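You operate a simulated robot arm through the tools that you are given. There is no shell and no other tool. Be economical: measure what you need, move in short steps, check, and stop when the job is done.

You are at the controls of a simulated robot arm. One attempt, no reset.

## Task
Drain the tall tank, padlock its isolator off and open the manway door.
Fine: the glass must be empty and the padlock on before a wing nut is loosened; swing both bolts clear; leave the drain valve open.

It is judged by the outcome, as a careful person would: the job done as asked, and still so three seconds after it is handed in. It fails if anything else is knocked over, pushed out of place, dropped, spilled or broken.

## Robot
A 7-joint arm with a two-finger parallel gripper on a trunk, on a base that drives. Base frame: it is fixed to the floor where the robot stands at the start and does not move with it; the origin is under the middle of the robot, x ahead of it, y to its left, z up. Readings come in m, degrees, newtons and seconds.
With the tool pointing down near the work surface it reaches from about 0.1 to 0.5 m from the robot's upright axis, wherever it stands. Its first joint turns from -17.0 to 126.0 degrees. Places, roughly: black-handled outlet valve of the tall tank [0.5, 0.4, 0.6]; bucket of the square tank [-2, -3.75, 1]; dosing knob [-1.3, 1.3, 1.3]; dosing pump start button [-1, 0.8, 1.2]; dosing pump stop button [-1, 0.8, 1.2]; dosing valve [-0.8, 0.7, 1.1]; drain valve of the short tank [0, -1.3, 0.6]; drain valve of the square tank [-1.8, -3.3, 0.8]; drain valve of the tall tank [0.7, 0, 0.6]; drawer of the tank rack [0.2, 1.4, 0.8]; inlet valve of the square tank [-1.4, -3.2, 1.3]; isolator of the short tank [-0.1, -0.7, 1.4]; isolator of the tall tank [0.4, 1.2, 1.5]; knobbed filter [0.75, 1.25, 1]; ladder gate [0.9, -0.5, 1]; ladle [-1.75, -3.5, 1.25]. Payload 1.57 kg.
The TCP is the grasp point between the finger pads, 0.03 m short of the fingertips. In the tool frame z runs along the fingers and y along their closing line. Largest opening 0.08 m; finger width 0.017, thickness 0.012; the body of the gripper, 0.04 by 0.082 m, starts 0.08 m behind the TCP.
Orientation is that of the tool frame in the base frame, as a unit quaternion [x, y, z, w]. With the fingers straight down and closing along the base's y, the tool's x points along the base's -x, its y along +y and its z along -z.

## Interface
- The arm moves only by the tool servo_tool. Its argument "commands" is a list that holds one entry, the list of rows, each a list of 7 numbers: the gripper command, from -1 (fully open) to 1 (shut), values between in proportion, then the shift along the base's x, y, z in m, then the turn, a rotation vector about the base's x, y, z in degrees. In form: [[[jaw, tx, ty, tz, ax, ay, az], ...]]. A call has 1 to 8 rows; each row is the pose to reach, as a shift and turn from the pose commanded when the call began. A row lasts 0.2 s, in which the tool goes at most 0.05 m and 8.6 degrees; a call with a longer step from one row to the next is refused whole, and so is a gripper value outside its range. A pose out of reach is approached as far as the arm can. The call stops where the force on the tool passes 90 N (or 10 N more than at its start, if that is more) or the arm is blocked; 0.2 s more then pass. Each finger travels about 0.045 m/s and halts on what it meets, pressing with about 31 N; the grip force reading is that of the motor and also rises with nothing between the fingers. The clock runs only during rows and for 0.2 s after the last one: add rows that repeat a pose to give the fingers time. The reply holds the time, the measured pose of the TCP, the force on the tool along the base axes, the opening and the grip force, in the units named above and with some noise, with the torque about the TCP (base axes, N m) and any sound that the robot's microphone picked up.
- Cameras (640 x 400 px; columns grow to the right, rows downward): "scene" is now at [0.0037, -0.2477, 1.4159]; the picture's right is [-0.15, -0.99, 0.00], its down [-0.32, 0.05, -0.95] and it looks along [0.94, -0.14, -0.32] (base axes); focal length 214 px, centre (320, 200). "wrist" rides on the gripper at [0.072, -0.007, -0.122] in the tool frame; the picture's right is [0.09, 1.00, 0.00], its down [-0.84, 0.08, -0.54] and it looks along [-0.54, 0.05, 0.84] (tool axes); focal length 238 px, centre (320, 200). There is no depth. A picture from a camera that has moved, and an enlarged one, comes with that camera's place and axes in the base frame and with its lens. The place of the scene camera against the robot may be out by one fixed shift of up to 0.025 m in any direction.
- get_image(camera): a new picture of that camera. No time passes.
- lift_body(by): slides the trunk up (or, below 0, down) by that many m; the arm and the scene camera ride with it, the base frame stays. It gives what a move gives, with no picture.
- steer(legs): drives the robot by 1 to 6 legs, each [ahead, left, turn to the left] in m, m and degrees, along the robot's own axes; the way and the turn of a leg run together, so that a leg with both is an arc; at most 1.5 m and 180 degrees a leg. The arm and the cameras ride along, it lands a little off, and it stops where it bumps. It gives what a move gives.
- head_to(pan, tilt): turns the head with the scene camera to pan (to the left, within 109 degrees either way) and tilt (down, from -29 to 69), counted from straight ahead of the robot. It gives what a move gives.
- zoom(camera, box): a new picture of the part [left, top, right, bottom] of that camera's present view, enlarged. No time passes.
- job_done(): hands the job in; it is judged then, once.

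Go step by step. Nothing tells you exact positions but the pictures and the camera data: compare them with the known pose of the tool, close in by small moves and look again before you grip or let go. The budget is 120 turns and 98 pictures, counting those below and the enlarged ones. Unless the task says otherwise, let go and move clear before handing in.

The tools are called after "Request:" as name(argument=value, ...) on one line, values as JSON. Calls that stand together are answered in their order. servo_tool: Moves the arm, as the interface text tells. Its arguments: {"type":"object","properties":{"commands":{"type":"array","items":{"type":"array","items":{"type":"array","items":{"type":"number"}}}}},"required":["commands"]} The other tools are called the same way: lift_body (by) slides the trunk up or down; steer (legs) drives the base; head_to (pan, tilt) turns the head that bears the scene camera; get_image (camera) takes a picture; zoom (camera, box) takes an enlarged picture of a part of a camera's view; job_done () hands the job in.

At the start:

```text
t: 0.0
ee_pos: [0.2642, 0.2386, 1.525]
orientation: [-0.001, 1.0, 0.001, -0.001]
wrist_force: [-0.3, -0.1, -0.6]
ft_torque: [0.01, 0.02, 0.04]
width: 0.0797
gripper_force: 0.1
trunk travel left (down, up): [-0.751, 0.039]
robot x, y, heading: [0.0017, -0.001, -0.1]
head pan, tilt: [-8.7, 18.6]
```

scene: 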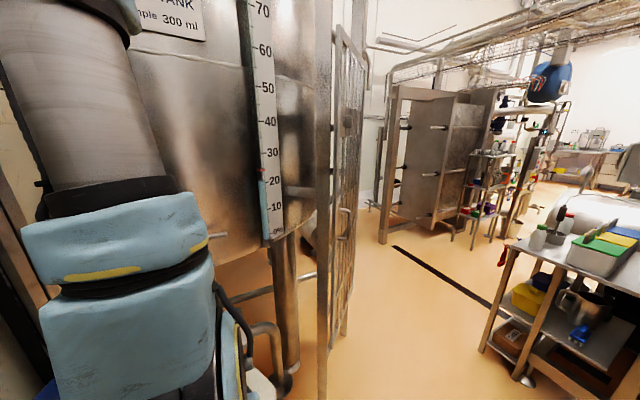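
wrist: 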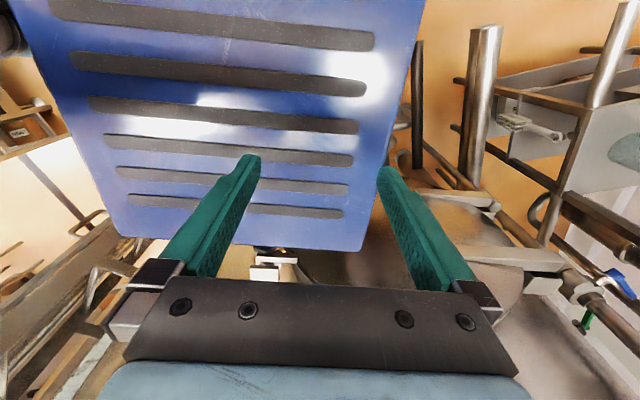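

I see the tall tank with its sight glass in front; I need an overview. I'll turn the head towards the tank, left and down.

Request:
head_to(pan=25, tilt=10)

Request:
get_image(camera="scene")

Request:
head_to(pan=80, tilt=10)

Request:
get_image(camera="scene")

Request:
head_to(pan=0, tilt=55)

Request:
get_image(camera="scene")

```text
t: 1.0
ee_pos: [0.2636, 0.2363, 1.5254]
orientation: [0.0, 1.0, -0.001, -0.002]
wrist_force: [-0.1, -0.9, 0.2]
ft_torque: [-0.01, 0.04, -0.01]
width: 0.0798
gripper_force: 0.0
trunk travel left (down, up): [-0.751, 0.039]
robot x, y, heading: [-0.0013, 0.0037, 0.2]
head pan, tilt: [25.0, 10.0]
```

```text
95 pictures are left
camera scene: at [-0.0042, -0.1944, 1.4299], right [0.42, -0.91, 0.0], down [-0.16, -0.07, -0.98], along [0.89, 0.42, -0.17], focal length 214 px, centre (320, 200)
```

scene: 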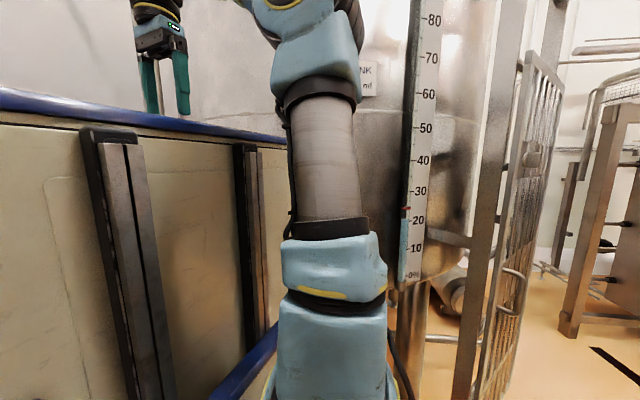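

```text
t: 2.2
ee_pos: [0.2642, 0.2372, 1.5253]
orientation: [0.001, 1.0, 0.0, -0.001]
wrist_force: [-0.4, 0.7, 0.4]
ft_torque: [-0.02, -0.02, 0.0]
width: 0.0799
gripper_force: 0.1
trunk travel left (down, up): [-0.751, 0.039]
robot x, y, heading: [-0.0044, -0.0006, 0.1]
head pan, tilt: [80.0, 10.0]
```

```text
94 pictures are left
camera scene: at [-0.0723, -0.1421, 1.4299], right [0.98, -0.17, 0.0], down [-0.03, -0.17, -0.98], along [0.17, 0.97, -0.17], focal length 214 px, centre (320, 200)
```

scene: 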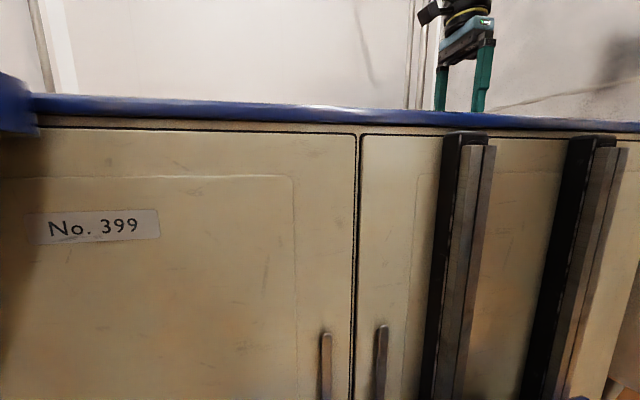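

```text
t: 3.8
ee_pos: [0.2634, 0.2382, 1.5251]
orientation: [0.0, 1.0, 0.0, -0.001]
wrist_force: [-0.5, 0.0, 0.0]
ft_torque: [-0.02, -0.01, 0.0]
width: 0.0801
gripper_force: 0.0
trunk travel left (down, up): [-0.751, 0.039]
robot x, y, heading: [-0.0009, 0.0063, 0.0]
head pan, tilt: [0.0, 55.0]
```

```text
93 pictures are left
camera scene: at [-0.0164, -0.2336, 1.3616], right [0.0, -1.0, 0.0], down [-0.82, 0.0, -0.57], along [0.57, 0.0, -0.82], focal length 214 px, centre (320, 200)
```

scene: 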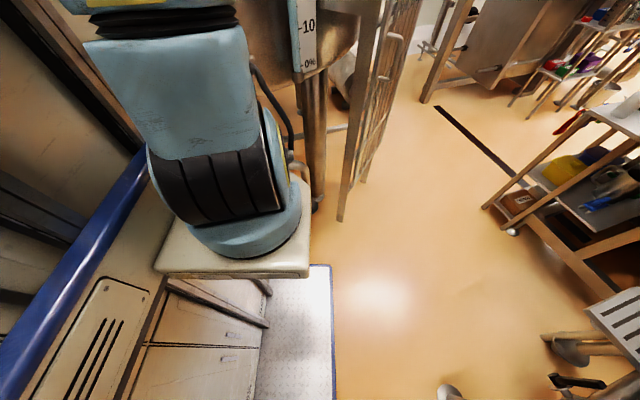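

The trolley-like body is mine or very near; I'll look behind and right before driving back for an overview.

Request:
head_to(pan=-60, tilt=25)

Request:
get_image(camera="scene")

Request:
head_to(pan=-109, tilt=30)

Request:
get_image(camera="scene")

Request:
head_to(pan=109, tilt=35)

Request:
get_image(camera="scene")

```text
t: 5.1
ee_pos: [0.2639, 0.2382, 1.5264]
orientation: [0.0, 1.0, 0.001, -0.001]
wrist_force: [-0.5, -0.4, 0.5]
ft_torque: [-0.01, 0.0, 0.02]
width: 0.0797
gripper_force: 0.0
trunk travel left (down, up): [-0.751, 0.039]
robot x, y, heading: [-0.0003, -0.0004, -0.0]
head pan, tilt: [-60.0, 25.0]
```

```text
92 pictures are left
camera scene: at [-0.0424, -0.3134, 1.4055], right [-0.87, -0.5, 0.0], down [-0.21, 0.37, -0.91], along [0.45, -0.78, -0.42], focal length 214 px, centre (320, 200)
```

scene: 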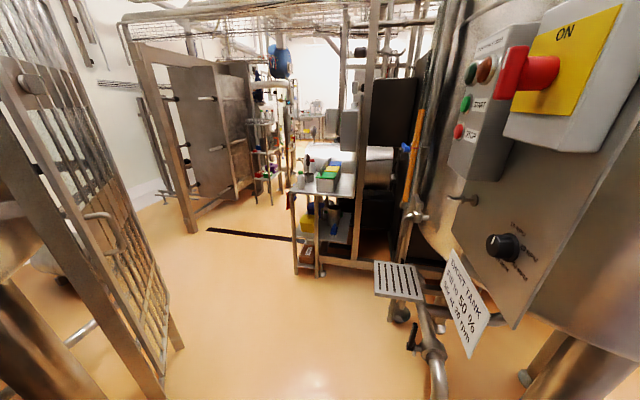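

```text
t: 6.2
ee_pos: [0.2635, 0.2371, 1.5246]
orientation: [-0.001, 1.0, 0.0, -0.001]
wrist_force: [-0.4, 0.8, -1.2]
ft_torque: [0.02, 0.01, 0.04]
width: 0.08
gripper_force: 0.0
trunk travel left (down, up): [-0.751, 0.039]
robot x, y, heading: [-0.0024, 0.0001, 0.2]
head pan, tilt: [-108.9, 30.0]
```

```text
91 pictures are left
camera scene: at [-0.1176, -0.3193, 1.3976], right [-0.95, 0.32, 0.0], down [0.16, 0.47, -0.87], along [-0.28, -0.82, -0.5], focal length 214 px, centre (320, 200)
```

scene: 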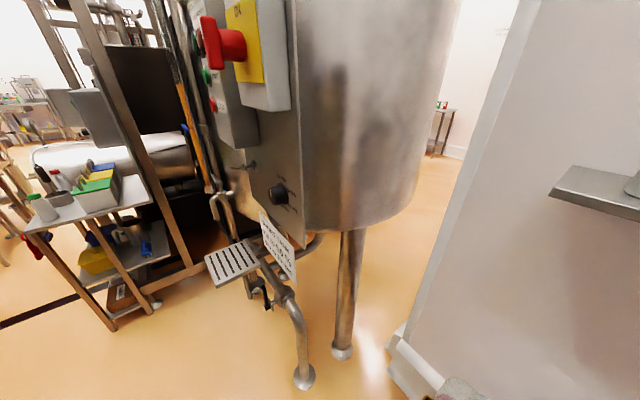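

```text
t: 9.4
ee_pos: [0.2645, 0.2375, 1.5253]
orientation: [0.0, 1.0, 0.0, -0.001]
wrist_force: [-0.5, 0.2, -0.2]
ft_torque: [0.03, 0.02, 0.02]
width: 0.0801
gripper_force: 0.1
trunk travel left (down, up): [-0.751, 0.039]
robot x, y, heading: [-0.0004, 0.0012, -0.1]
head pan, tilt: [108.9, 35.0]
```

```text
90 pictures are left
camera scene: at [-0.1169, -0.1503, 1.3898], right [0.95, 0.32, 0.0], down [0.19, -0.54, -0.82], along [-0.26, 0.78, -0.57], focal length 214 px, centre (320, 200)
```

scene: 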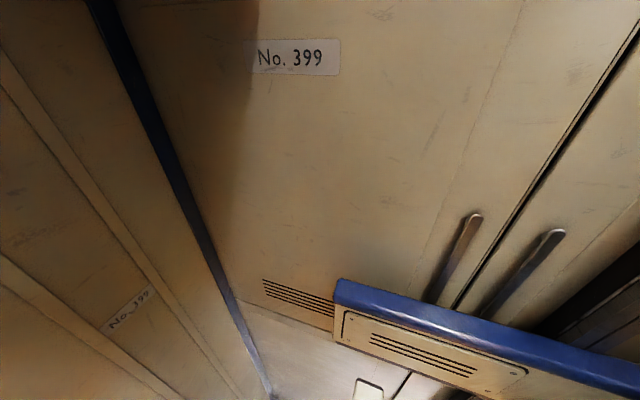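

The cabinet No. 399 seems to be my own body. I'll reverse a little to check and get a wider view of the tall tank.

Request:
steer(legs=[[-0.5, -0.1, 0]])

Request:
head_to(pan=20, tilt=18)

Request:
get_image(camera="scene")

Request:
get_image(camera="wrist")

```text
t: 10.5
ee_pos: [0.2252, 0.2359, 1.5258]
orientation: [-0.005, 1.0, 0.001, 0.001]
wrist_force: [0.1, 1.0, 0.0]
ft_torque: [0.03, 0.02, 0.04]
width: 0.0799
gripper_force: 0.1
trunk travel left (down, up): [-0.751, 0.039]
robot x, y, heading: [-0.0322, -0.0038, 0.4]
head pan, tilt: [108.9, 35.0]
stopped in leg 1: the robot was blocked; the commanded pose is now the measured one
```

```text
t: 12.1
ee_pos: [0.2254, 0.2357, 1.5259]
orientation: [-0.006, 1.0, 0.001, 0.001]
wrist_force: [-0.1, -0.3, 0.2]
ft_torque: [0.01, 0.0, 0.02]
width: 0.0802
gripper_force: 0.0
trunk travel left (down, up): [-0.751, 0.039]
robot x, y, heading: [-0.0335, 0.0001, 0.4]
head pan, tilt: [20.0, 18.0]
```

```text
89 pictures are left
camera scene: at [-0.0339, -0.2052, 1.4169], right [0.35, -0.94, 0.0], down [-0.29, -0.11, -0.95], along [0.89, 0.33, -0.31], focal length 214 px, centre (320, 200)
```

scene: 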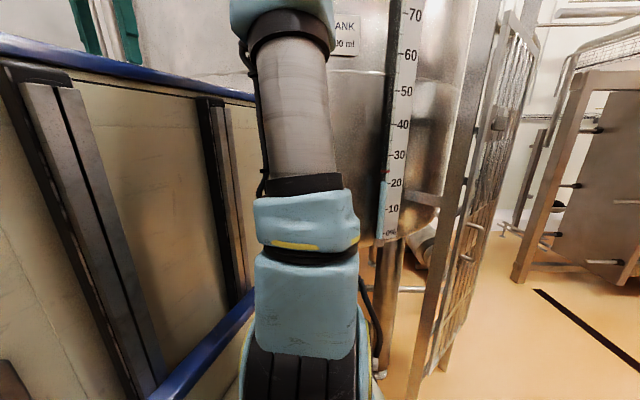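

```text
88 pictures are left
camera wrist: at [0.1535, 0.2286, 1.6481], right [-0.1, 0.99, 0.0], down [0.83, 0.09, 0.54], along [0.54, 0.06, -0.84], focal length 238 px, centre (320, 200)
```

wrist: 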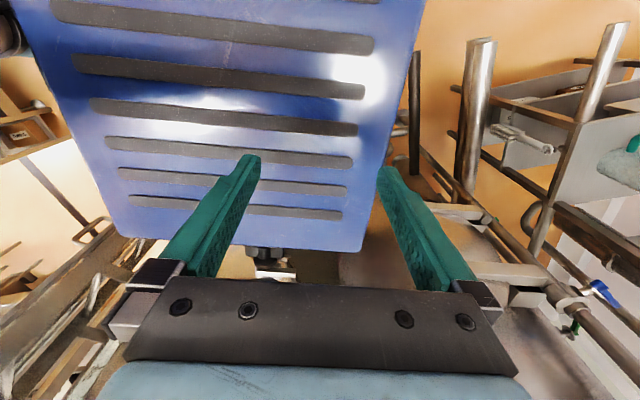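

The cabinet moves with me, so it is the robot, and behind me is blocked. I'll pitch the gripper up so that the wrist camera looks at the tank front.

Request:
servo_tool(commands=[[[-1, -0.02, 0, 0.0, 0, -8, 0], [-1, -0.02, 0, 0.0, 0, -16, 0], [-1, -0.02, 0, 0, 0, -24, 0], [-1, -0.02, 0, 0, 0, -32, 0], [-1, -0.02, 0, 0, 0, -40, 0], [-1, -0.02, 0, 0, 0, -48, 0]]])

Request:
get_image(camera="wrist")

```text
t: 13.5
ee_pos: [0.2053, 0.2373, 1.5257]
orientation: [-0.006, 0.913, -0.001, 0.408]
wrist_force: [0.8, 0.2, -0.3]
ft_torque: [-0.01, 0.02, -0.01]
width: 0.0799
gripper_force: 0.2
trunk travel left (down, up): [-0.751, 0.039]
robot x, y, heading: [-0.0325, -0.0042, 0.3]
head pan, tilt: [20.0, 18.0]
```

```text
87 pictures are left
camera wrist: at [0.0674, 0.2291, 1.5539], right [-0.07, 0.99, -0.08], down [0.15, 0.09, 0.98], along [0.99, 0.06, -0.16], focal length 238 px, centre (320, 200)
```

wrist: 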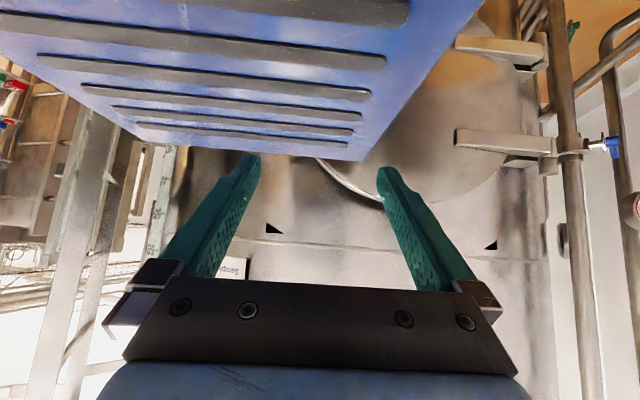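

The manway lid is ahead-left on the tank, with hinge arms on its left; my own deck hides a lot. I'll look at my body and lower the trunk a bit afterwards for a better view.

Request:
head_to(pan=45, tilt=-5)

Request:
get_image(camera="scene")

Request:
head_to(pan=40, tilt=50)

Request:
get_image(camera="scene")

```text
t: 14.4
ee_pos: [0.2063, 0.2357, 1.5267]
orientation: [-0.005, 0.913, -0.002, 0.407]
wrist_force: [0.4, 0.7, 0.5]
ft_torque: [-0.03, -0.04, 0.03]
width: 0.08
gripper_force: 0.0
trunk travel left (down, up): [-0.751, 0.039]
robot x, y, heading: [-0.0343, -0.0025, 0.4]
head pan, tilt: [45.0, -5.0]
```

```text
86 pictures are left
camera scene: at [-0.0599, -0.1756, 1.4536], right [0.71, -0.7, 0.0], down [0.06, 0.06, -1.0], along [0.7, 0.71, 0.09], focal length 214 px, centre (320, 200)
```

scene: 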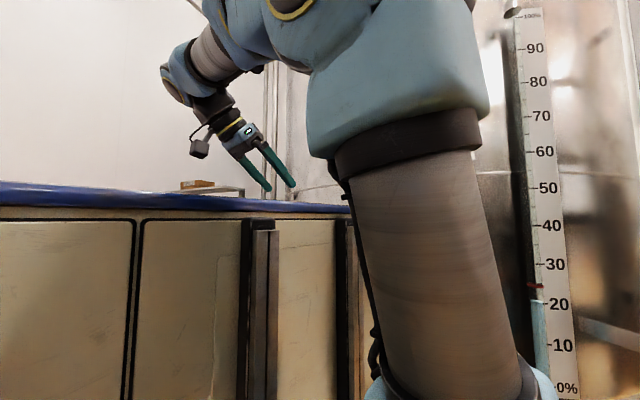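

```text
t: 15.6
ee_pos: [0.2055, 0.2371, 1.5262]
orientation: [-0.005, 0.914, -0.002, 0.406]
wrist_force: [-0.2, -0.2, -1.3]
ft_torque: [-0.02, 0.0, 0.0]
width: 0.0797
gripper_force: 0.1
trunk travel left (down, up): [-0.751, 0.039]
robot x, y, heading: [-0.0327, 0.0005, 0.5]
head pan, tilt: [40.0, 50.0]
```

```text
85 pictures are left
camera scene: at [-0.0627, -0.1879, 1.3681], right [0.65, -0.76, 0.0], down [-0.58, -0.5, -0.64], along [0.49, 0.42, -0.77], focal length 214 px, centre (320, 200)
```

scene: 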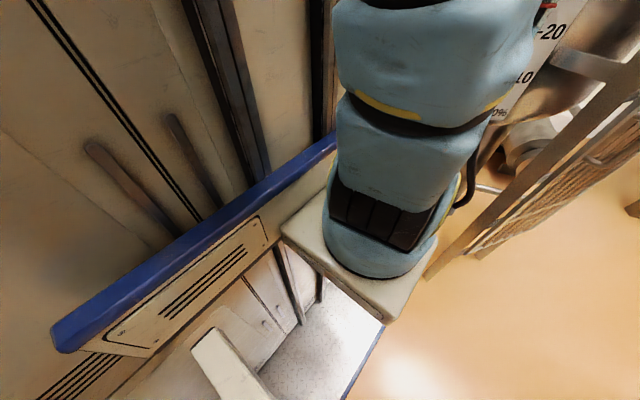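

The glass reads about 20 %. The arm rides on a lift in front of the cabinet. I'll turn the wrist camera left to find the isolator and padlock.

Request:
servo_tool(commands=[[[-1, 0, 0, 0.03, 0, 0, 8], [-1, 0, 0, 0.03, 0, 0, 16], [-1, 0, 0, 0.03, 0, 0, 24], [-1, 0, 0, 0.03, 0, 0, 32], [-1, 0, 0, 0.03, 0, 0, 40], [-1, 0, 0, 0.03, 0, 0, 48], [-1, 0, 0, 0.03, 0, 0, 56], [-1, 0, 0, 0.03, 0, 0, 64]]])

Request:
get_image(camera="wrist")

```text
t: 17.4
ee_pos: [0.2366, 0.2972, 1.6001]
orientation: [-0.49, 0.771, 0.215, 0.346]
wrist_force: [0.1, 0.2, -0.6]
ft_torque: [-0.02, -0.02, -0.02]
width: 0.0799
gripper_force: 0.1
out of reach, approached as far as the arm can: row 2, 3, 4, 5, 6, 7, 8
trunk travel left (down, up): [-0.751, 0.039]
robot x, y, heading: [-0.0357, -0.0032, 0.3]
head pan, tilt: [40.0, 50.0]
```

```text
84 pictures are left
camera wrist: at [0.1825, 0.1694, 1.6285], right [-0.93, 0.37, -0.08], down [-0.01, 0.18, 0.98], along [0.38, 0.91, -0.16], focal length 238 px, centre (320, 200)
```

wrist: 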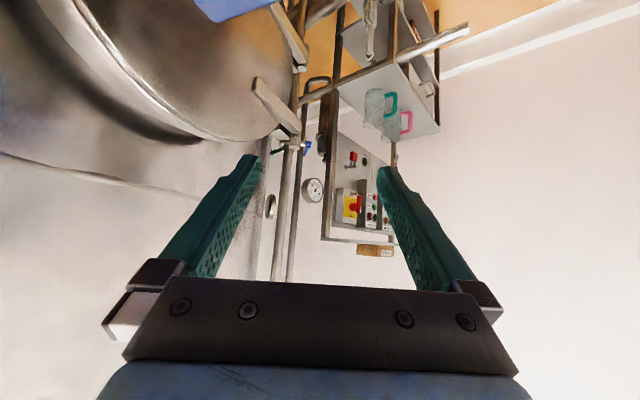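

I can see the isolator panel (yellow/red) and a rack with items. Zooming in.

Request:
zoom(camera="wrist", box=[240, 0, 480, 150])

Request:
zoom(camera="wrist", box=[260, 130, 420, 260])

```text
2.67 times, centred on (360, 75) of wrist
camera zoom: at [0.1825, 0.1694, 1.6285], right [-0.93, 0.37, -0.08], down [-0.01, 0.18, 0.98], along [0.38, 0.91, -0.16], focal length 636 px, centre (213, 533)
```

zoom: 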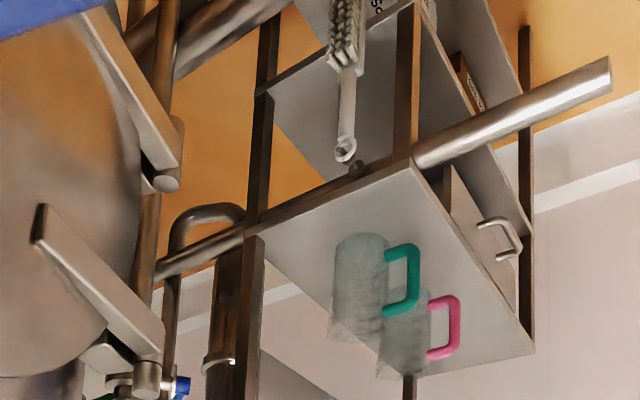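

```text
3.08 times, centred on (340, 195) of wrist
camera zoom: at [0.1825, 0.1694, 1.6285], right [-0.93, 0.37, -0.08], down [-0.01, 0.18, 0.98], along [0.38, 0.91, -0.16], focal length 733 px, centre (258, 215)
```

zoom: 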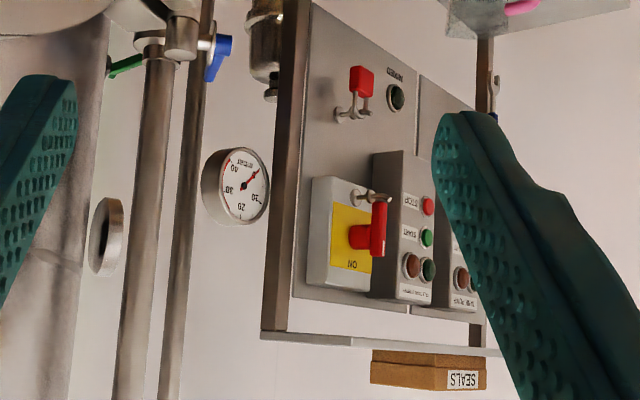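

The red padlock hangs on a peg near the isolator; panel faces roughly −x. First the drain: I'll bring the arm out in front of the cabinet so it can be lowered.

Request:
servo_tool(commands=[[[-1, 0.03, 0, 0, 0, 0, -8], [-1, 0.06, 0, 0, 0, 0, -16], [-1, 0.09, 0, 0, 0, 0, -24], [-1, 0.12, -0.01, 0, 0, 0, -32], [-1, 0.15, -0.02, 0, 0, 0, -40], [-1, 0.18, -0.03, 0, 0, 0, -48], [-1, 0.21, -0.04, 0, 0, 0, -56], [-1, 0.24, -0.05, 0, 0, 0, -64]]])

Request:
get_image(camera="wrist")

```text
t: 19.2
ee_pos: [0.4739, 0.246, 1.5981]
orientation: [-0.005, 0.913, -0.001, 0.407]
wrist_force: [0.9, -0.3, -0.1]
ft_torque: [0.03, -0.02, 0.01]
width: 0.0801
gripper_force: 0.0
trunk travel left (down, up): [-0.751, 0.039]
robot x, y, heading: [-0.0327, -0.0043, 0.3]
head pan, tilt: [40.0, 50.0]
```

```text
81 pictures are left
camera wrist: at [0.3363, 0.2394, 1.6263], right [-0.07, 0.99, -0.08], down [0.15, 0.09, 0.98], along [0.99, 0.06, -0.16], focal length 238 px, centre (320, 200)
```

wrist: 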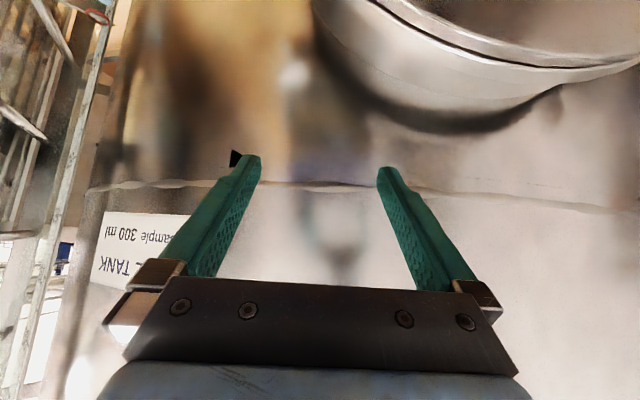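

A sign is on the tank; I'll read it, and pitch the gripper back down while backing slightly to look below.

Request:
zoom(camera="wrist", box=[80, 200, 220, 300])

Request:
servo_tool(commands=[[[-1, 0, 0, 0, 0, 8, 0], [-1, 0, 0, 0, 0, 16, 0], [-1, 0, 0, 0, 0, 24, 0], [-1, 0, 0, 0, 0, 32, 0], [-1, 0, 0, 0, 0, 40, 0], [-1, 0, 0, 0, 0, 48, 0]]])

Request:
get_image(camera="wrist")

```text
4.00 times, centred on (150, 250) of wrist
camera zoom: at [0.3363, 0.2394, 1.6263], right [-0.07, 0.99, -0.08], down [0.15, 0.09, 0.98], along [0.99, 0.06, -0.16], focal length 953 px, centre (1000, 0)
```

zoom: 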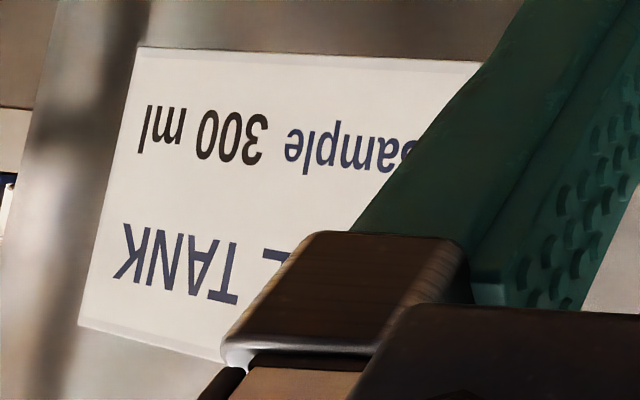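

```text
t: 20.6
ee_pos: [0.4278, 0.2136, 1.5143]
orientation: [-0.005, 1.0, 0.004, 0.004]
wrist_force: [-0.9, 0.5, 0.2]
ft_torque: [-0.05, -0.04, 0.01]
width: 0.0803
gripper_force: 0.0
out of reach, approached as far as the arm can: row 2, 3, 4, 5, 6
trunk travel left (down, up): [-0.751, 0.039]
robot x, y, heading: [-0.0326, -0.0041, 0.2]
head pan, tilt: [40.0, 50.0]
```

```text
79 pictures are left
camera wrist: at [0.3547, 0.2051, 1.6366], right [-0.1, 0.99, 0.01], down [0.83, 0.08, 0.55], along [0.55, 0.06, -0.83], focal length 238 px, centre (320, 200)
```

wrist: 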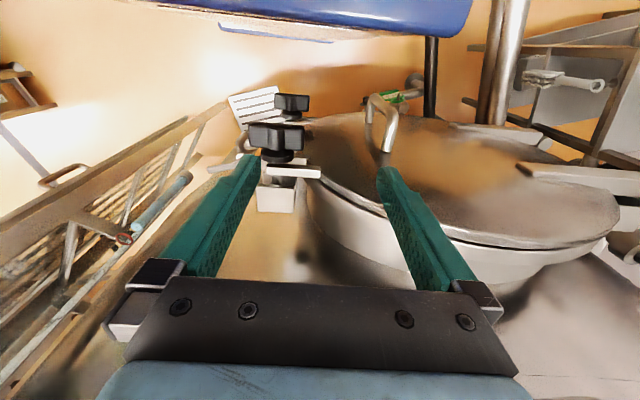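

I see the manway lid with its handle, two black wing nuts on swing bolts on the right side. Zoom in.

Request:
zoom(camera="wrist", box=[200, 60, 440, 220])

Request:
lift_body(by=-0.3)

Request:
get_image(camera="wrist")

```text
2.50 times, centred on (320, 140) of wrist
camera zoom: at [0.3547, 0.2051, 1.6366], right [-0.1, 0.99, 0.01], down [0.83, 0.08, 0.55], along [0.55, 0.06, -0.83], focal length 596 px, centre (320, 350)
```

zoom: 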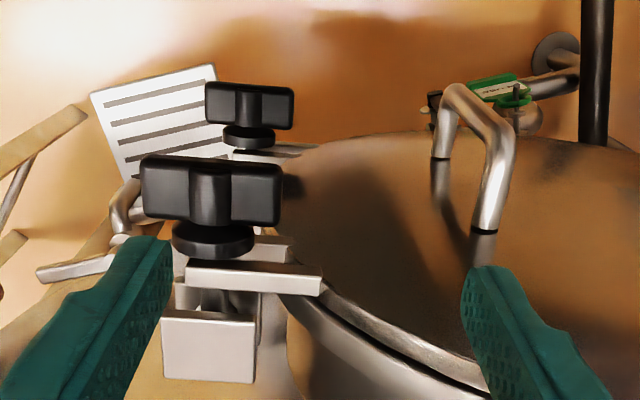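

```text
t: 22.6
ee_pos: [0.4148, 0.1387, 1.3775]
orientation: [0.011, 0.995, 0.091, 0.048]
wrist_force: [0.0, 0.6, -0.3]
ft_torque: [0.02, 0.0, 0.01]
width: 0.0802
gripper_force: 0.1
trunk travel left (down, up): [-0.542, 0.248]
robot x, y, heading: [-0.0318, -0.0058, 0.4]
head pan, tilt: [40.0, 50.0]
stopped: the arm was blocked; the commanded pose is now the measured one
```

```text
77 pictures are left
camera wrist: at [0.3316, 0.1129, 1.4895], right [-0.08, 0.98, 0.17], down [0.78, -0.05, 0.62], along [0.62, 0.18, -0.76], focal length 238 px, centre (320, 200)
```

wrist: 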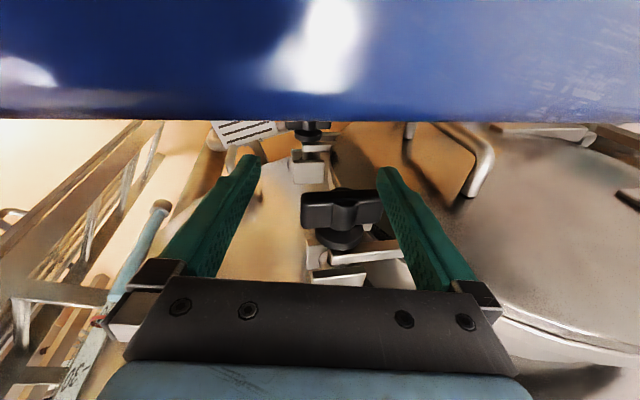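

The forearm caught on my deck rim. Upper wing nut at about (0.45, 0.16, 1.36), lower at (0.46, 0.16, 1.14). I'll raise again to free it and look at how the arm lies.

Request:
lift_body(by=0.08)

Request:
head_to(pan=45, tilt=-25)

Request:
get_image(camera="scene")

```text
t: 23.8
ee_pos: [0.4123, 0.1498, 1.4589]
orientation: [0.006, 0.995, 0.084, 0.045]
wrist_force: [-0.5, 0.5, 0.4]
ft_torque: [-0.06, -0.07, 0.01]
width: 0.0799
gripper_force: 0.1
trunk travel left (down, up): [-0.622, 0.168]
robot x, y, heading: [-0.0343, -0.0012, 0.5]
head pan, tilt: [40.0, 50.0]
```

```text
t: 25.3
ee_pos: [0.4126, 0.1511, 1.4578]
orientation: [0.007, 0.996, 0.083, 0.045]
wrist_force: [-0.5, 0.5, 1.0]
ft_torque: [-0.03, 0.02, -0.01]
width: 0.0802
gripper_force: 0.1
trunk travel left (down, up): [-0.622, 0.168]
robot x, y, heading: [-0.0349, -0.0039, 0.5]
head pan, tilt: [45.0, -25.0]
```

```text
76 pictures are left
camera scene: at [-0.0716, -0.1887, 1.353], right [0.71, -0.7, 0.0], down [0.3, 0.3, -0.91], along [0.64, 0.65, 0.42], focal length 214 px, centre (320, 200)
```

scene: 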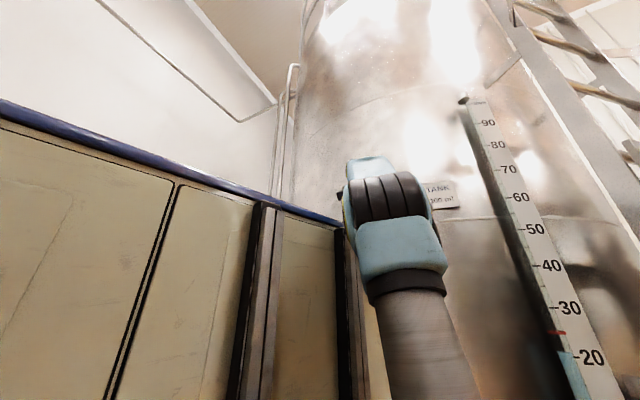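

The arm is now folded forward. I'll move the hand right and ahead, clear of the nuts, then lower in stages towards the drain valve.

Request:
servo_tool(commands=[[[-1, 0.0, -0.05, 0, 0, 0, 0], [-1, 0.02, -0.1, 0, 0, 0, 0], [-1, 0.04, -0.14, 0, 0, 0, 0], [-1, 0.06, -0.17, 0, 0, 0, 0], [-1, 0.07, -0.18, 0, 0, 0, 0]]])

Request:
get_image(camera="wrist")

```text
refused: row 2 steps farther than a row can; nothing moved
```

```text
75 pictures are left
camera wrist: at [0.3296, 0.1256, 1.5704], right [-0.09, 0.98, 0.16], down [0.78, -0.03, 0.62], along [0.61, 0.18, -0.77], focal length 238 px, centre (320, 200)
```

wrist: 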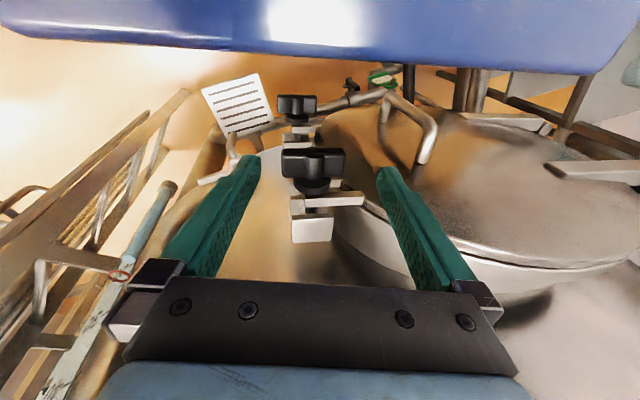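

Request:
servo_tool(commands=[[[-1, 0.0, -0.045, 0, 0, 0, 0], [-1, 0.01, -0.09, 0, 0, 0, 0], [-1, 0.03, -0.13, 0, 0, 0, 0], [-1, 0.06, -0.16, 0, 0, 0, 0], [-1, 0.07, -0.18, 0, 0, 0, 0]]])

Request:
lift_body(by=-0.3)

Request:
get_image(camera="wrist")

```text
t: 26.5
ee_pos: [0.48, -0.0256, 1.4488]
orientation: [0.004, 0.995, 0.084, 0.046]
wrist_force: [0.2, -0.8, -0.4]
ft_torque: [0.02, -0.06, 0.0]
width: 0.0802
gripper_force: 0.0
out of reach, approached as far as the arm can: row 5
trunk travel left (down, up): [-0.622, 0.168]
robot x, y, heading: [-0.0354, -0.003, 0.6]
head pan, tilt: [45.0, -25.0]
```

```text
t: 29.5
ee_pos: [0.4804, -0.0244, 1.1485]
orientation: [0.006, 0.996, 0.082, 0.047]
wrist_force: [-0.2, -1.0, 0.5]
ft_torque: [-0.04, 0.03, -0.02]
width: 0.0797
gripper_force: 0.0
trunk travel left (down, up): [-0.322, 0.468]
robot x, y, heading: [-0.0332, -0.0013, 0.2]
head pan, tilt: [45.0, -25.0]
```

```text
74 pictures are left
camera wrist: at [0.3987, -0.0488, 1.2605], right [-0.09, 0.98, 0.16], down [0.78, -0.03, 0.62], along [0.61, 0.18, -0.77], focal length 238 px, centre (320, 200)
```

wrist: 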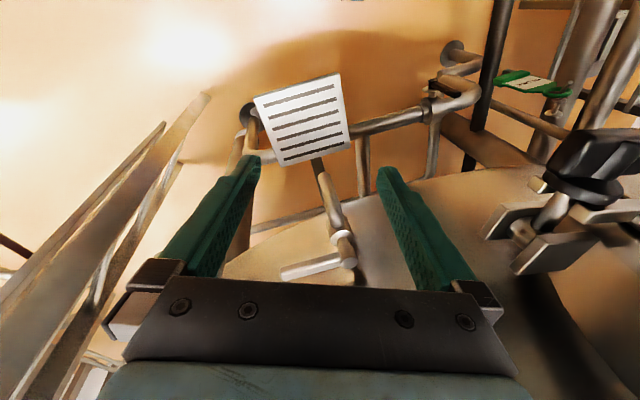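

I see a drip tray, a tap with a steel lever above it, and a black and a green valve further left. Zooming.

Request:
zoom(camera="wrist", box=[220, 40, 400, 290])

Request:
zoom(camera="wrist", box=[380, 10, 620, 160])

```text
1.60 times, centred on (310, 165) of wrist
camera zoom: at [0.3987, -0.0488, 1.2605], right [-0.09, 0.98, 0.16], down [0.78, -0.03, 0.62], along [0.61, 0.18, -0.77], focal length 381 px, centre (336, 256)
```

zoom: 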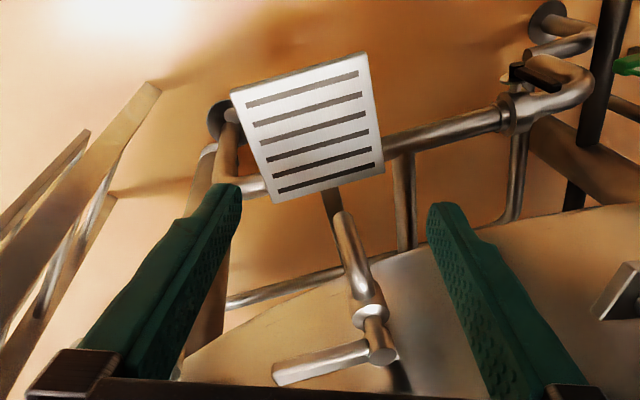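

```text
2.67 times, centred on (500, 85) of wrist
camera zoom: at [0.3987, -0.0488, 1.2605], right [-0.09, 0.98, 0.16], down [0.78, -0.03, 0.62], along [0.61, 0.18, -0.77], focal length 636 px, centre (-160, 507)
```

zoom: 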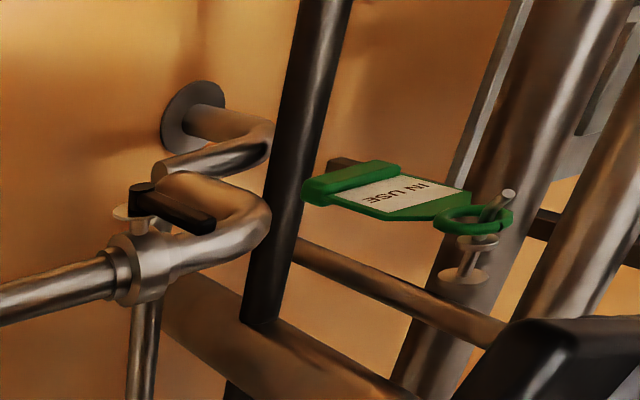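

That's the sampling tap; the black-handled valve is the outlet. The drain valve (≈0.7, 0, 0.6) must be below the drip tray, so I lower further and look.

Request:
lift_body(by=-0.2)

Request:
get_image(camera="wrist")

Request:
head_to(pan=5, tilt=20)

Request:
get_image(camera="scene")

```text
t: 31.7
ee_pos: [0.4814, -0.0237, 0.9478]
orientation: [0.006, 0.996, 0.082, 0.046]
wrist_force: [0.1, 0.6, -0.6]
ft_torque: [-0.03, -0.02, -0.03]
width: 0.0802
gripper_force: 0.0
trunk travel left (down, up): [-0.122, 0.668]
robot x, y, heading: [-0.0346, -0.0055, 0.4]
head pan, tilt: [45.0, -25.0]
```

```text
71 pictures are left
camera wrist: at [0.3986, -0.0488, 1.0605], right [-0.09, 0.98, 0.16], down [0.78, -0.03, 0.62], along [0.61, 0.18, -0.77], focal length 238 px, centre (320, 200)
```

wrist: 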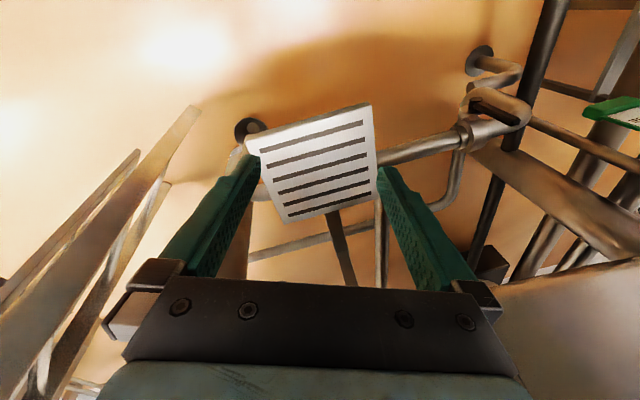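

```text
t: 32.8
ee_pos: [0.4803, -0.0238, 0.9491]
orientation: [0.006, 0.996, 0.082, 0.046]
wrist_force: [-0.4, 0.4, 0.9]
ft_torque: [0.03, -0.04, 0.01]
width: 0.08
gripper_force: 0.0
trunk travel left (down, up): [-0.122, 0.668]
robot x, y, heading: [-0.0346, -0.0033, 0.5]
head pan, tilt: [5.0, 20.0]
```

```text
70 pictures are left
camera scene: at [-0.0286, -0.229, 0.7844], right [0.1, -1.0, 0.0], down [-0.34, -0.03, -0.94], along [0.94, 0.09, -0.34], focal length 214 px, centre (320, 200)
```

scene: 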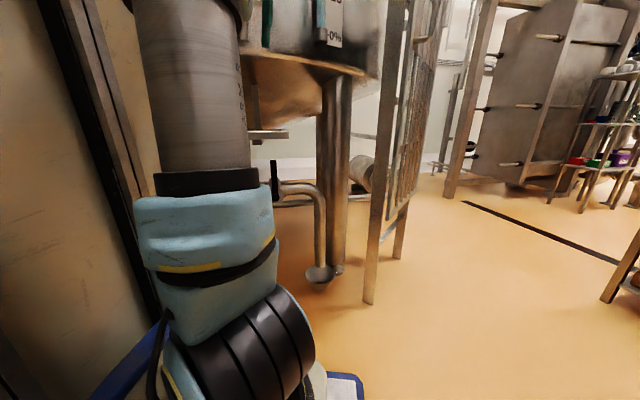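

The drain valve with a black lever sits under the drip tray at (274,180). Zoom.

Request:
zoom(camera="scene", box=[230, 110, 390, 210])

Request:
zoom(camera="wrist", box=[220, 90, 480, 260])

```text
4.00 times, centred on (310, 160) of scene
camera zoom: at [-0.0286, -0.229, 0.7844], right [0.1, -1.0, 0.0], down [-0.34, -0.03, -0.94], along [0.94, 0.09, -0.34], focal length 858 px, centre (360, 360)
```

zoom: 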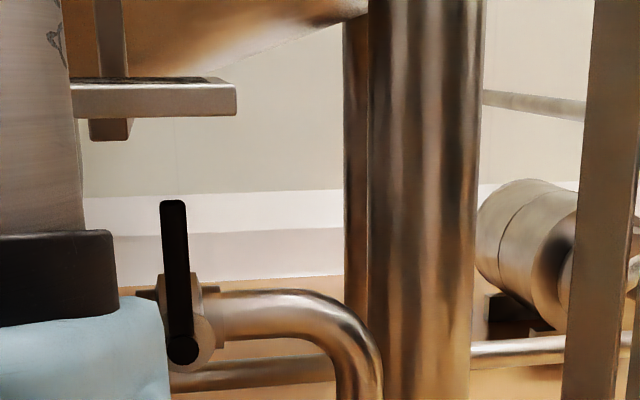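

```text
2.35 times, centred on (350, 175) of wrist
camera zoom: at [0.3987, -0.0488, 1.0605], right [-0.09, 0.98, 0.16], down [0.78, -0.03, 0.62], along [0.61, 0.18, -0.77], focal length 561 px, centre (249, 259)
```

zoom: 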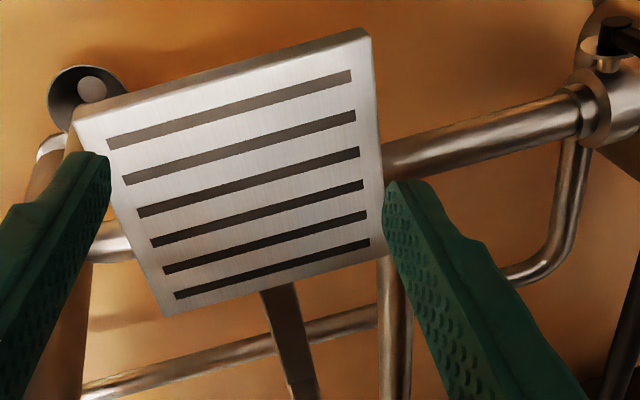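

Drain lever: pivot near (0.71, 0, 0.53), standing up ~0.13 m, pipe running along y. I'll pass right of the drip tray with the tool turned horizontal, then come in under the tray.

Request:
servo_tool(commands=[[[-1, 0.0, -0.02, 0, 0, -8, 0], [-1, 0.01, -0.04, 0, 0, -16, 0], [-1, 0.02, -0.06, 0, 0, -24, 0], [-1, 0.03, -0.08, 0, 0, -32, 0], [-1, 0.04, -0.1, -0.01, 0, -40, 0], [-1, 0.05, -0.12, -0.02, 0, -48, 0], [-1, 0.06, -0.14, -0.03, 0, -56, 0], [-1, 0.07, -0.15, -0.04, 0, -64, 0]]])

Request:
get_image(camera="scene")

```text
t: 34.6
ee_pos: [0.552, -0.1739, 0.9076]
orientation: [-0.039, 0.819, 0.073, 0.567]
wrist_force: [-0.3, -0.3, 0.7]
ft_torque: [0.02, 0.0, 0.02]
width: 0.0799
gripper_force: 0.0
trunk travel left (down, up): [-0.122, 0.668]
robot x, y, heading: [-0.0353, -0.0051, 0.8]
head pan, tilt: [5.0, 20.0]
```

```text
67 pictures are left
camera scene: at [-0.0286, -0.229, 0.7843], right [0.09, -1.0, 0.0], down [-0.34, -0.03, -0.94], along [0.94, 0.09, -0.34], focal length 214 px, centre (320, 200)
```

scene: 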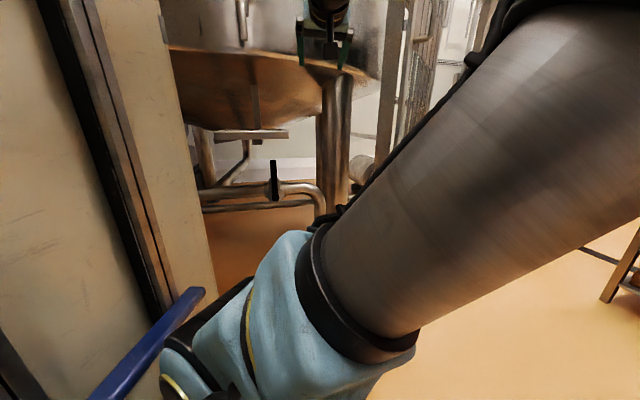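

Good view now. Zoom on valve.

Request:
zoom(camera="scene", box=[190, 80, 350, 220])

Request:
get_image(camera="wrist")

```text
2.86 times, centred on (270, 150) of scene
camera zoom: at [-0.0286, -0.229, 0.7843], right [0.09, -1.0, 0.0], down [-0.34, -0.03, -0.94], along [0.94, 0.09, -0.34], focal length 613 px, centre (463, 343)
```

zoom: 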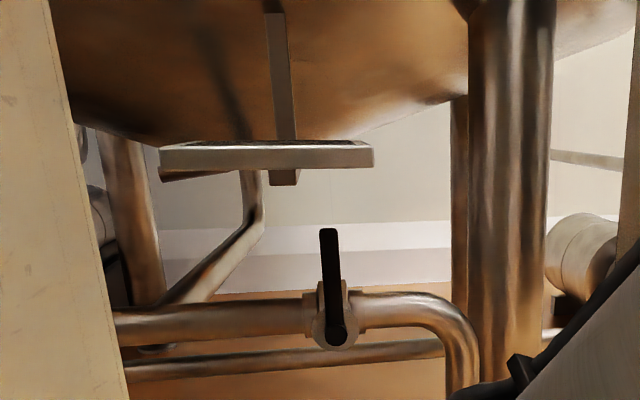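

```text
65 pictures are left
camera wrist: at [0.4147, -0.1992, 0.8831], right [-0.18, 0.98, -0.01], down [-0.22, -0.03, 0.98], along [0.96, 0.18, 0.22], focal length 238 px, centre (320, 200)
```

wrist: 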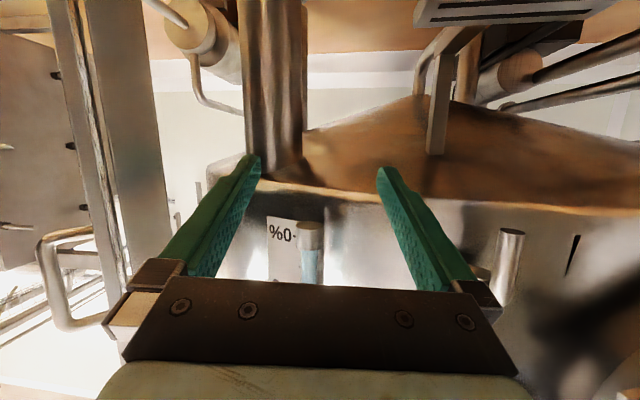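

Lowering beside the tray, then bringing the hand down to lever height.

Request:
lift_body(by=-0.12)

Request:
servo_tool(commands=[[[-1, 0, 0, -0.03, 0, -4, 0], [-1, 0, 0, -0.06, 0, -8, 0], [-1, 0, 0, -0.09, 0, -12, 0], [-1, 0, 0, -0.12, 0, -16, 0], [-1, 0, 0, -0.15, 0, -16, 0]]])

Request:
get_image(camera="scene")

Request:
get_image(camera="wrist")

```text
t: 36.1
ee_pos: [0.5508, -0.1758, 0.7868]
orientation: [-0.039, 0.82, 0.073, 0.566]
wrist_force: [0.0, -0.3, 0.6]
ft_torque: [-0.02, -0.02, 0.04]
width: 0.08
gripper_force: 0.0
trunk travel left (down, up): [-0.002, 0.788]
robot x, y, heading: [-0.0352, -0.0003, 0.5]
head pan, tilt: [5.0, 20.0]
```

```text
t: 37.3
ee_pos: [0.5517, -0.1766, 0.6388]
orientation: [-0.049, 0.733, 0.068, 0.675]
wrist_force: [0.3, -0.2, -0.2]
ft_torque: [0.02, -0.02, 0.0]
width: 0.0802
gripper_force: 0.0
trunk travel left (down, up): [-0.002, 0.788]
robot x, y, heading: [-0.0337, -0.0034, 0.5]
head pan, tilt: [5.0, 20.0]
```

```text
64 pictures are left
camera scene: at [-0.0286, -0.2291, 0.6644], right [0.09, -1.0, 0.0], down [-0.34, -0.03, -0.94], along [0.94, 0.09, -0.34], focal length 214 px, centre (320, 200)
```

scene: 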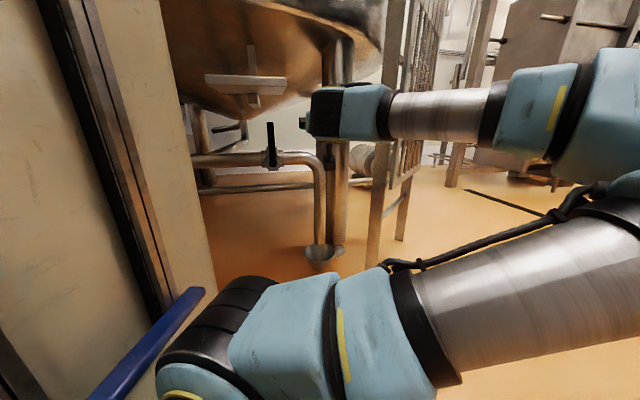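

```text
63 pictures are left
camera wrist: at [0.4278, -0.2, 0.577], right [-0.17, 0.98, -0.06], down [-0.48, -0.03, 0.88], along [0.86, 0.18, 0.47], focal length 238 px, centre (320, 200)
```

wrist: 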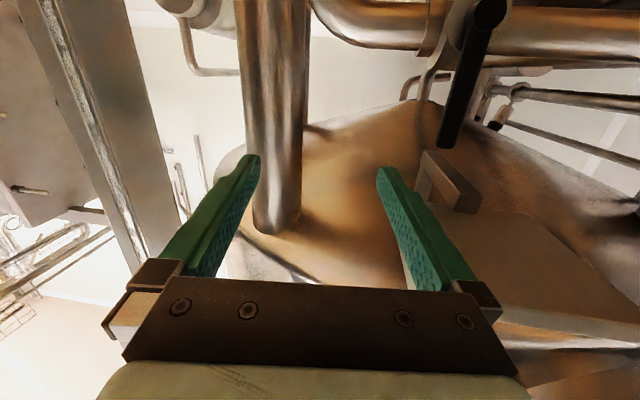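

Lever at about (0.675, −0.003), from z 0.525 to 0.65. I move left in front of it, then advance to put it between the fingers.

Request:
servo_tool(commands=[[[-1, 0.01, 0.045, -0.01, 0, 0, 0], [-1, 0.02, 0.09, -0.02, 0, 0, 0], [-1, 0.03, 0.13, -0.025, 0, 0, 0], [-1, 0.04, 0.162, -0.025, 0, 0, 0], [-1, 0.04, 0.162, -0.025, 0, 0, 0]]])

Request:
get_image(camera="wrist")

Request:
get_image(camera="scene")

```text
t: 38.5
ee_pos: [0.5919, -0.0131, 0.6143]
orientation: [-0.048, 0.733, 0.067, 0.675]
wrist_force: [0.6, 0.3, 0.2]
ft_torque: [0.0, 0.0, -0.03]
width: 0.08
gripper_force: 0.1
trunk travel left (down, up): [-0.002, 0.788]
robot x, y, heading: [-0.0317, -0.0023, 0.5]
head pan, tilt: [5.0, 20.0]
```

```text
62 pictures are left
camera wrist: at [0.4681, -0.0374, 0.5518], right [-0.17, 0.98, -0.06], down [-0.48, -0.03, 0.88], along [0.86, 0.18, 0.47], focal length 238 px, centre (320, 200)
```

wrist: 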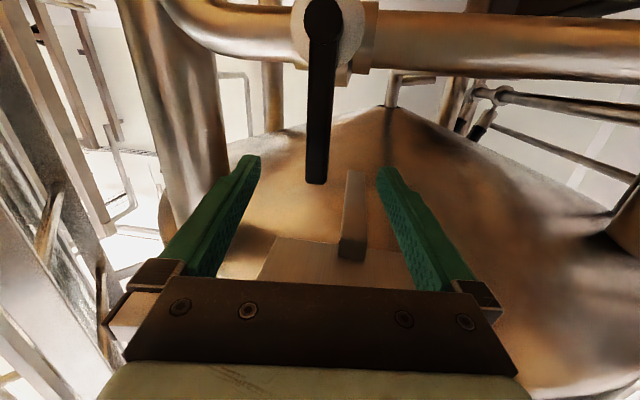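

```text
61 pictures are left
camera scene: at [-0.0287, -0.2289, 0.6643], right [0.09, -1.0, 0.0], down [-0.34, -0.03, -0.94], along [0.94, 0.09, -0.34], focal length 214 px, centre (320, 200)
```

scene: 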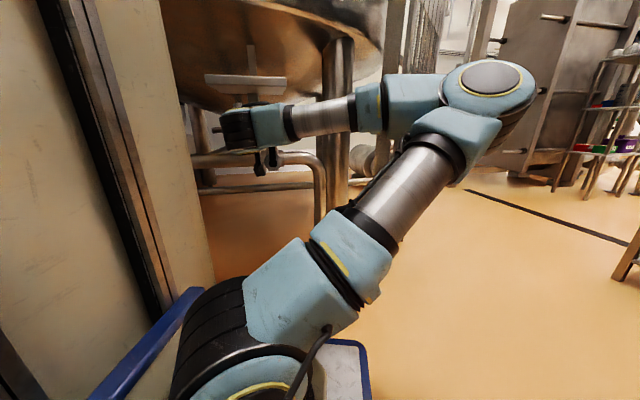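

The lever is centred between the fingers. Advance and grip.

Request:
servo_tool(commands=[[[-1, 0.03, 0.005, -0.002, 0, 0, 0], [-1, 0.06, 0.01, -0.004, 0, 0, 0], [-1, 0.08, 0.013, -0.005, 0, 0, 0], [0.6, 0.08, 0.013, -0.005, 0, 0, 0], [0.6, 0.08, 0.013, -0.005, 0, 0, 0], [0.6, 0.08, 0.013, -0.005, 0, 0, 0], [0.6, 0.08, 0.013, -0.005, 0, 0, 0], [0.6, 0.08, 0.013, -0.005, 0, 0, 0]]])

Request:
get_image(camera="wrist")

```text
t: 40.3
ee_pos: [0.6711, -0.0006, 0.608]
orientation: [-0.048, 0.732, 0.066, 0.676]
wrist_force: [1.2, -4.8, 0.9]
ft_torque: [-0.41, -0.07, 0.45]
width: 0.0252
gripper_force: 29.6
trunk travel left (down, up): [-0.002, 0.788]
robot x, y, heading: [-0.034, -0.0048, 0.5]
head pan, tilt: [5.0, 20.0]
```

```text
60 pictures are left
camera wrist: at [0.5475, -0.0249, 0.5458], right [-0.17, 0.98, -0.06], down [-0.48, -0.03, 0.88], along [0.86, 0.18, 0.47], focal length 238 px, centre (320, 200)
```

wrist: 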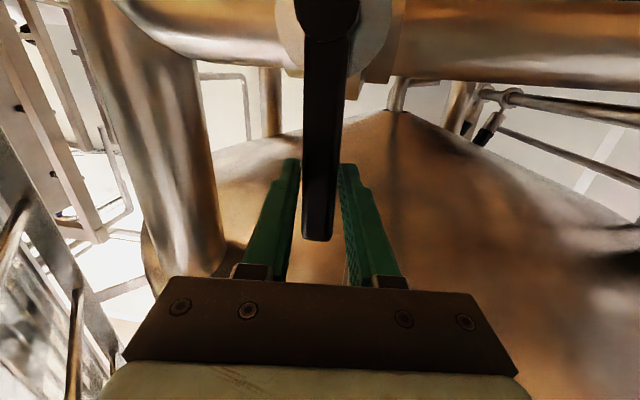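

Gripped. I'll test turning it by a small arc, top towards −y.

Request:
servo_tool(commands=[[[0.8, 0.002, -0.012, -0.001, 7.8, 1.4, 0], [0.8, 0.004, -0.0235, -0.0033, 15.7, 2.8, 0]]])

```text
t: 40.9
ee_pos: [0.6724, -0.0145, 0.6013]
orientation: [0.035, 0.735, 0.175, 0.654]
wrist_force: [-23.1, 54.2, -13.4]
ft_torque: [-1.09, -0.47, 1.58]
width: 0.0534
gripper_force: 25.4
trunk travel left (down, up): [-0.002, 0.788]
robot x, y, heading: [-0.0355, -0.001, 0.7]
head pan, tilt: [5.0, 20.0]
```

It resists that way (stop). Go back and turn the other way.

Request:
servo_tool(commands=[[[0.8, -0.002, 0.012, 0.001, -7.8, -1.4, 0], [0.8, -0.004, 0.0235, 0.0033, -15.7, -2.8, 0], [0.8, -0.004, 0.0235, 0.0033, -15.7, -2.8, 0], [0.8, -0.006, 0.0355, 0.0023, -23.5, -4.2, 0], [0.8, -0.008, 0.047, 0.0, -31.4, -5.6, 0]]])

Request:
get_image(camera="wrist")

```text
t: 42.1
ee_pos: [0.6694, 0.0198, 0.6047]
orientation: [-0.138, 0.719, -0.038, 0.68]
wrist_force: [-12.0, -12.7, 1.8]
ft_torque: [-0.54, -0.38, 0.39]
width: 0.0248
gripper_force: 29.3
trunk travel left (down, up): [-0.002, 0.788]
robot x, y, heading: [-0.0336, -0.0025, 0.5]
head pan, tilt: [5.0, 20.0]
```

```text
59 pictures are left
camera wrist: at [0.5467, -0.0203, 0.546], right [-0.15, 0.93, -0.33], down [-0.52, 0.21, 0.83], along [0.84, 0.3, 0.45], focal length 238 px, centre (320, 200)
```

wrist: 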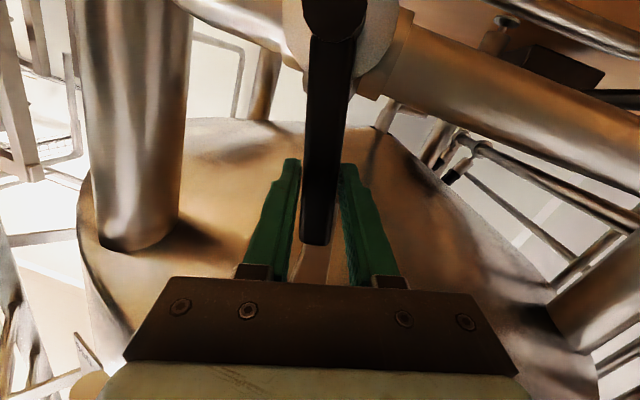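

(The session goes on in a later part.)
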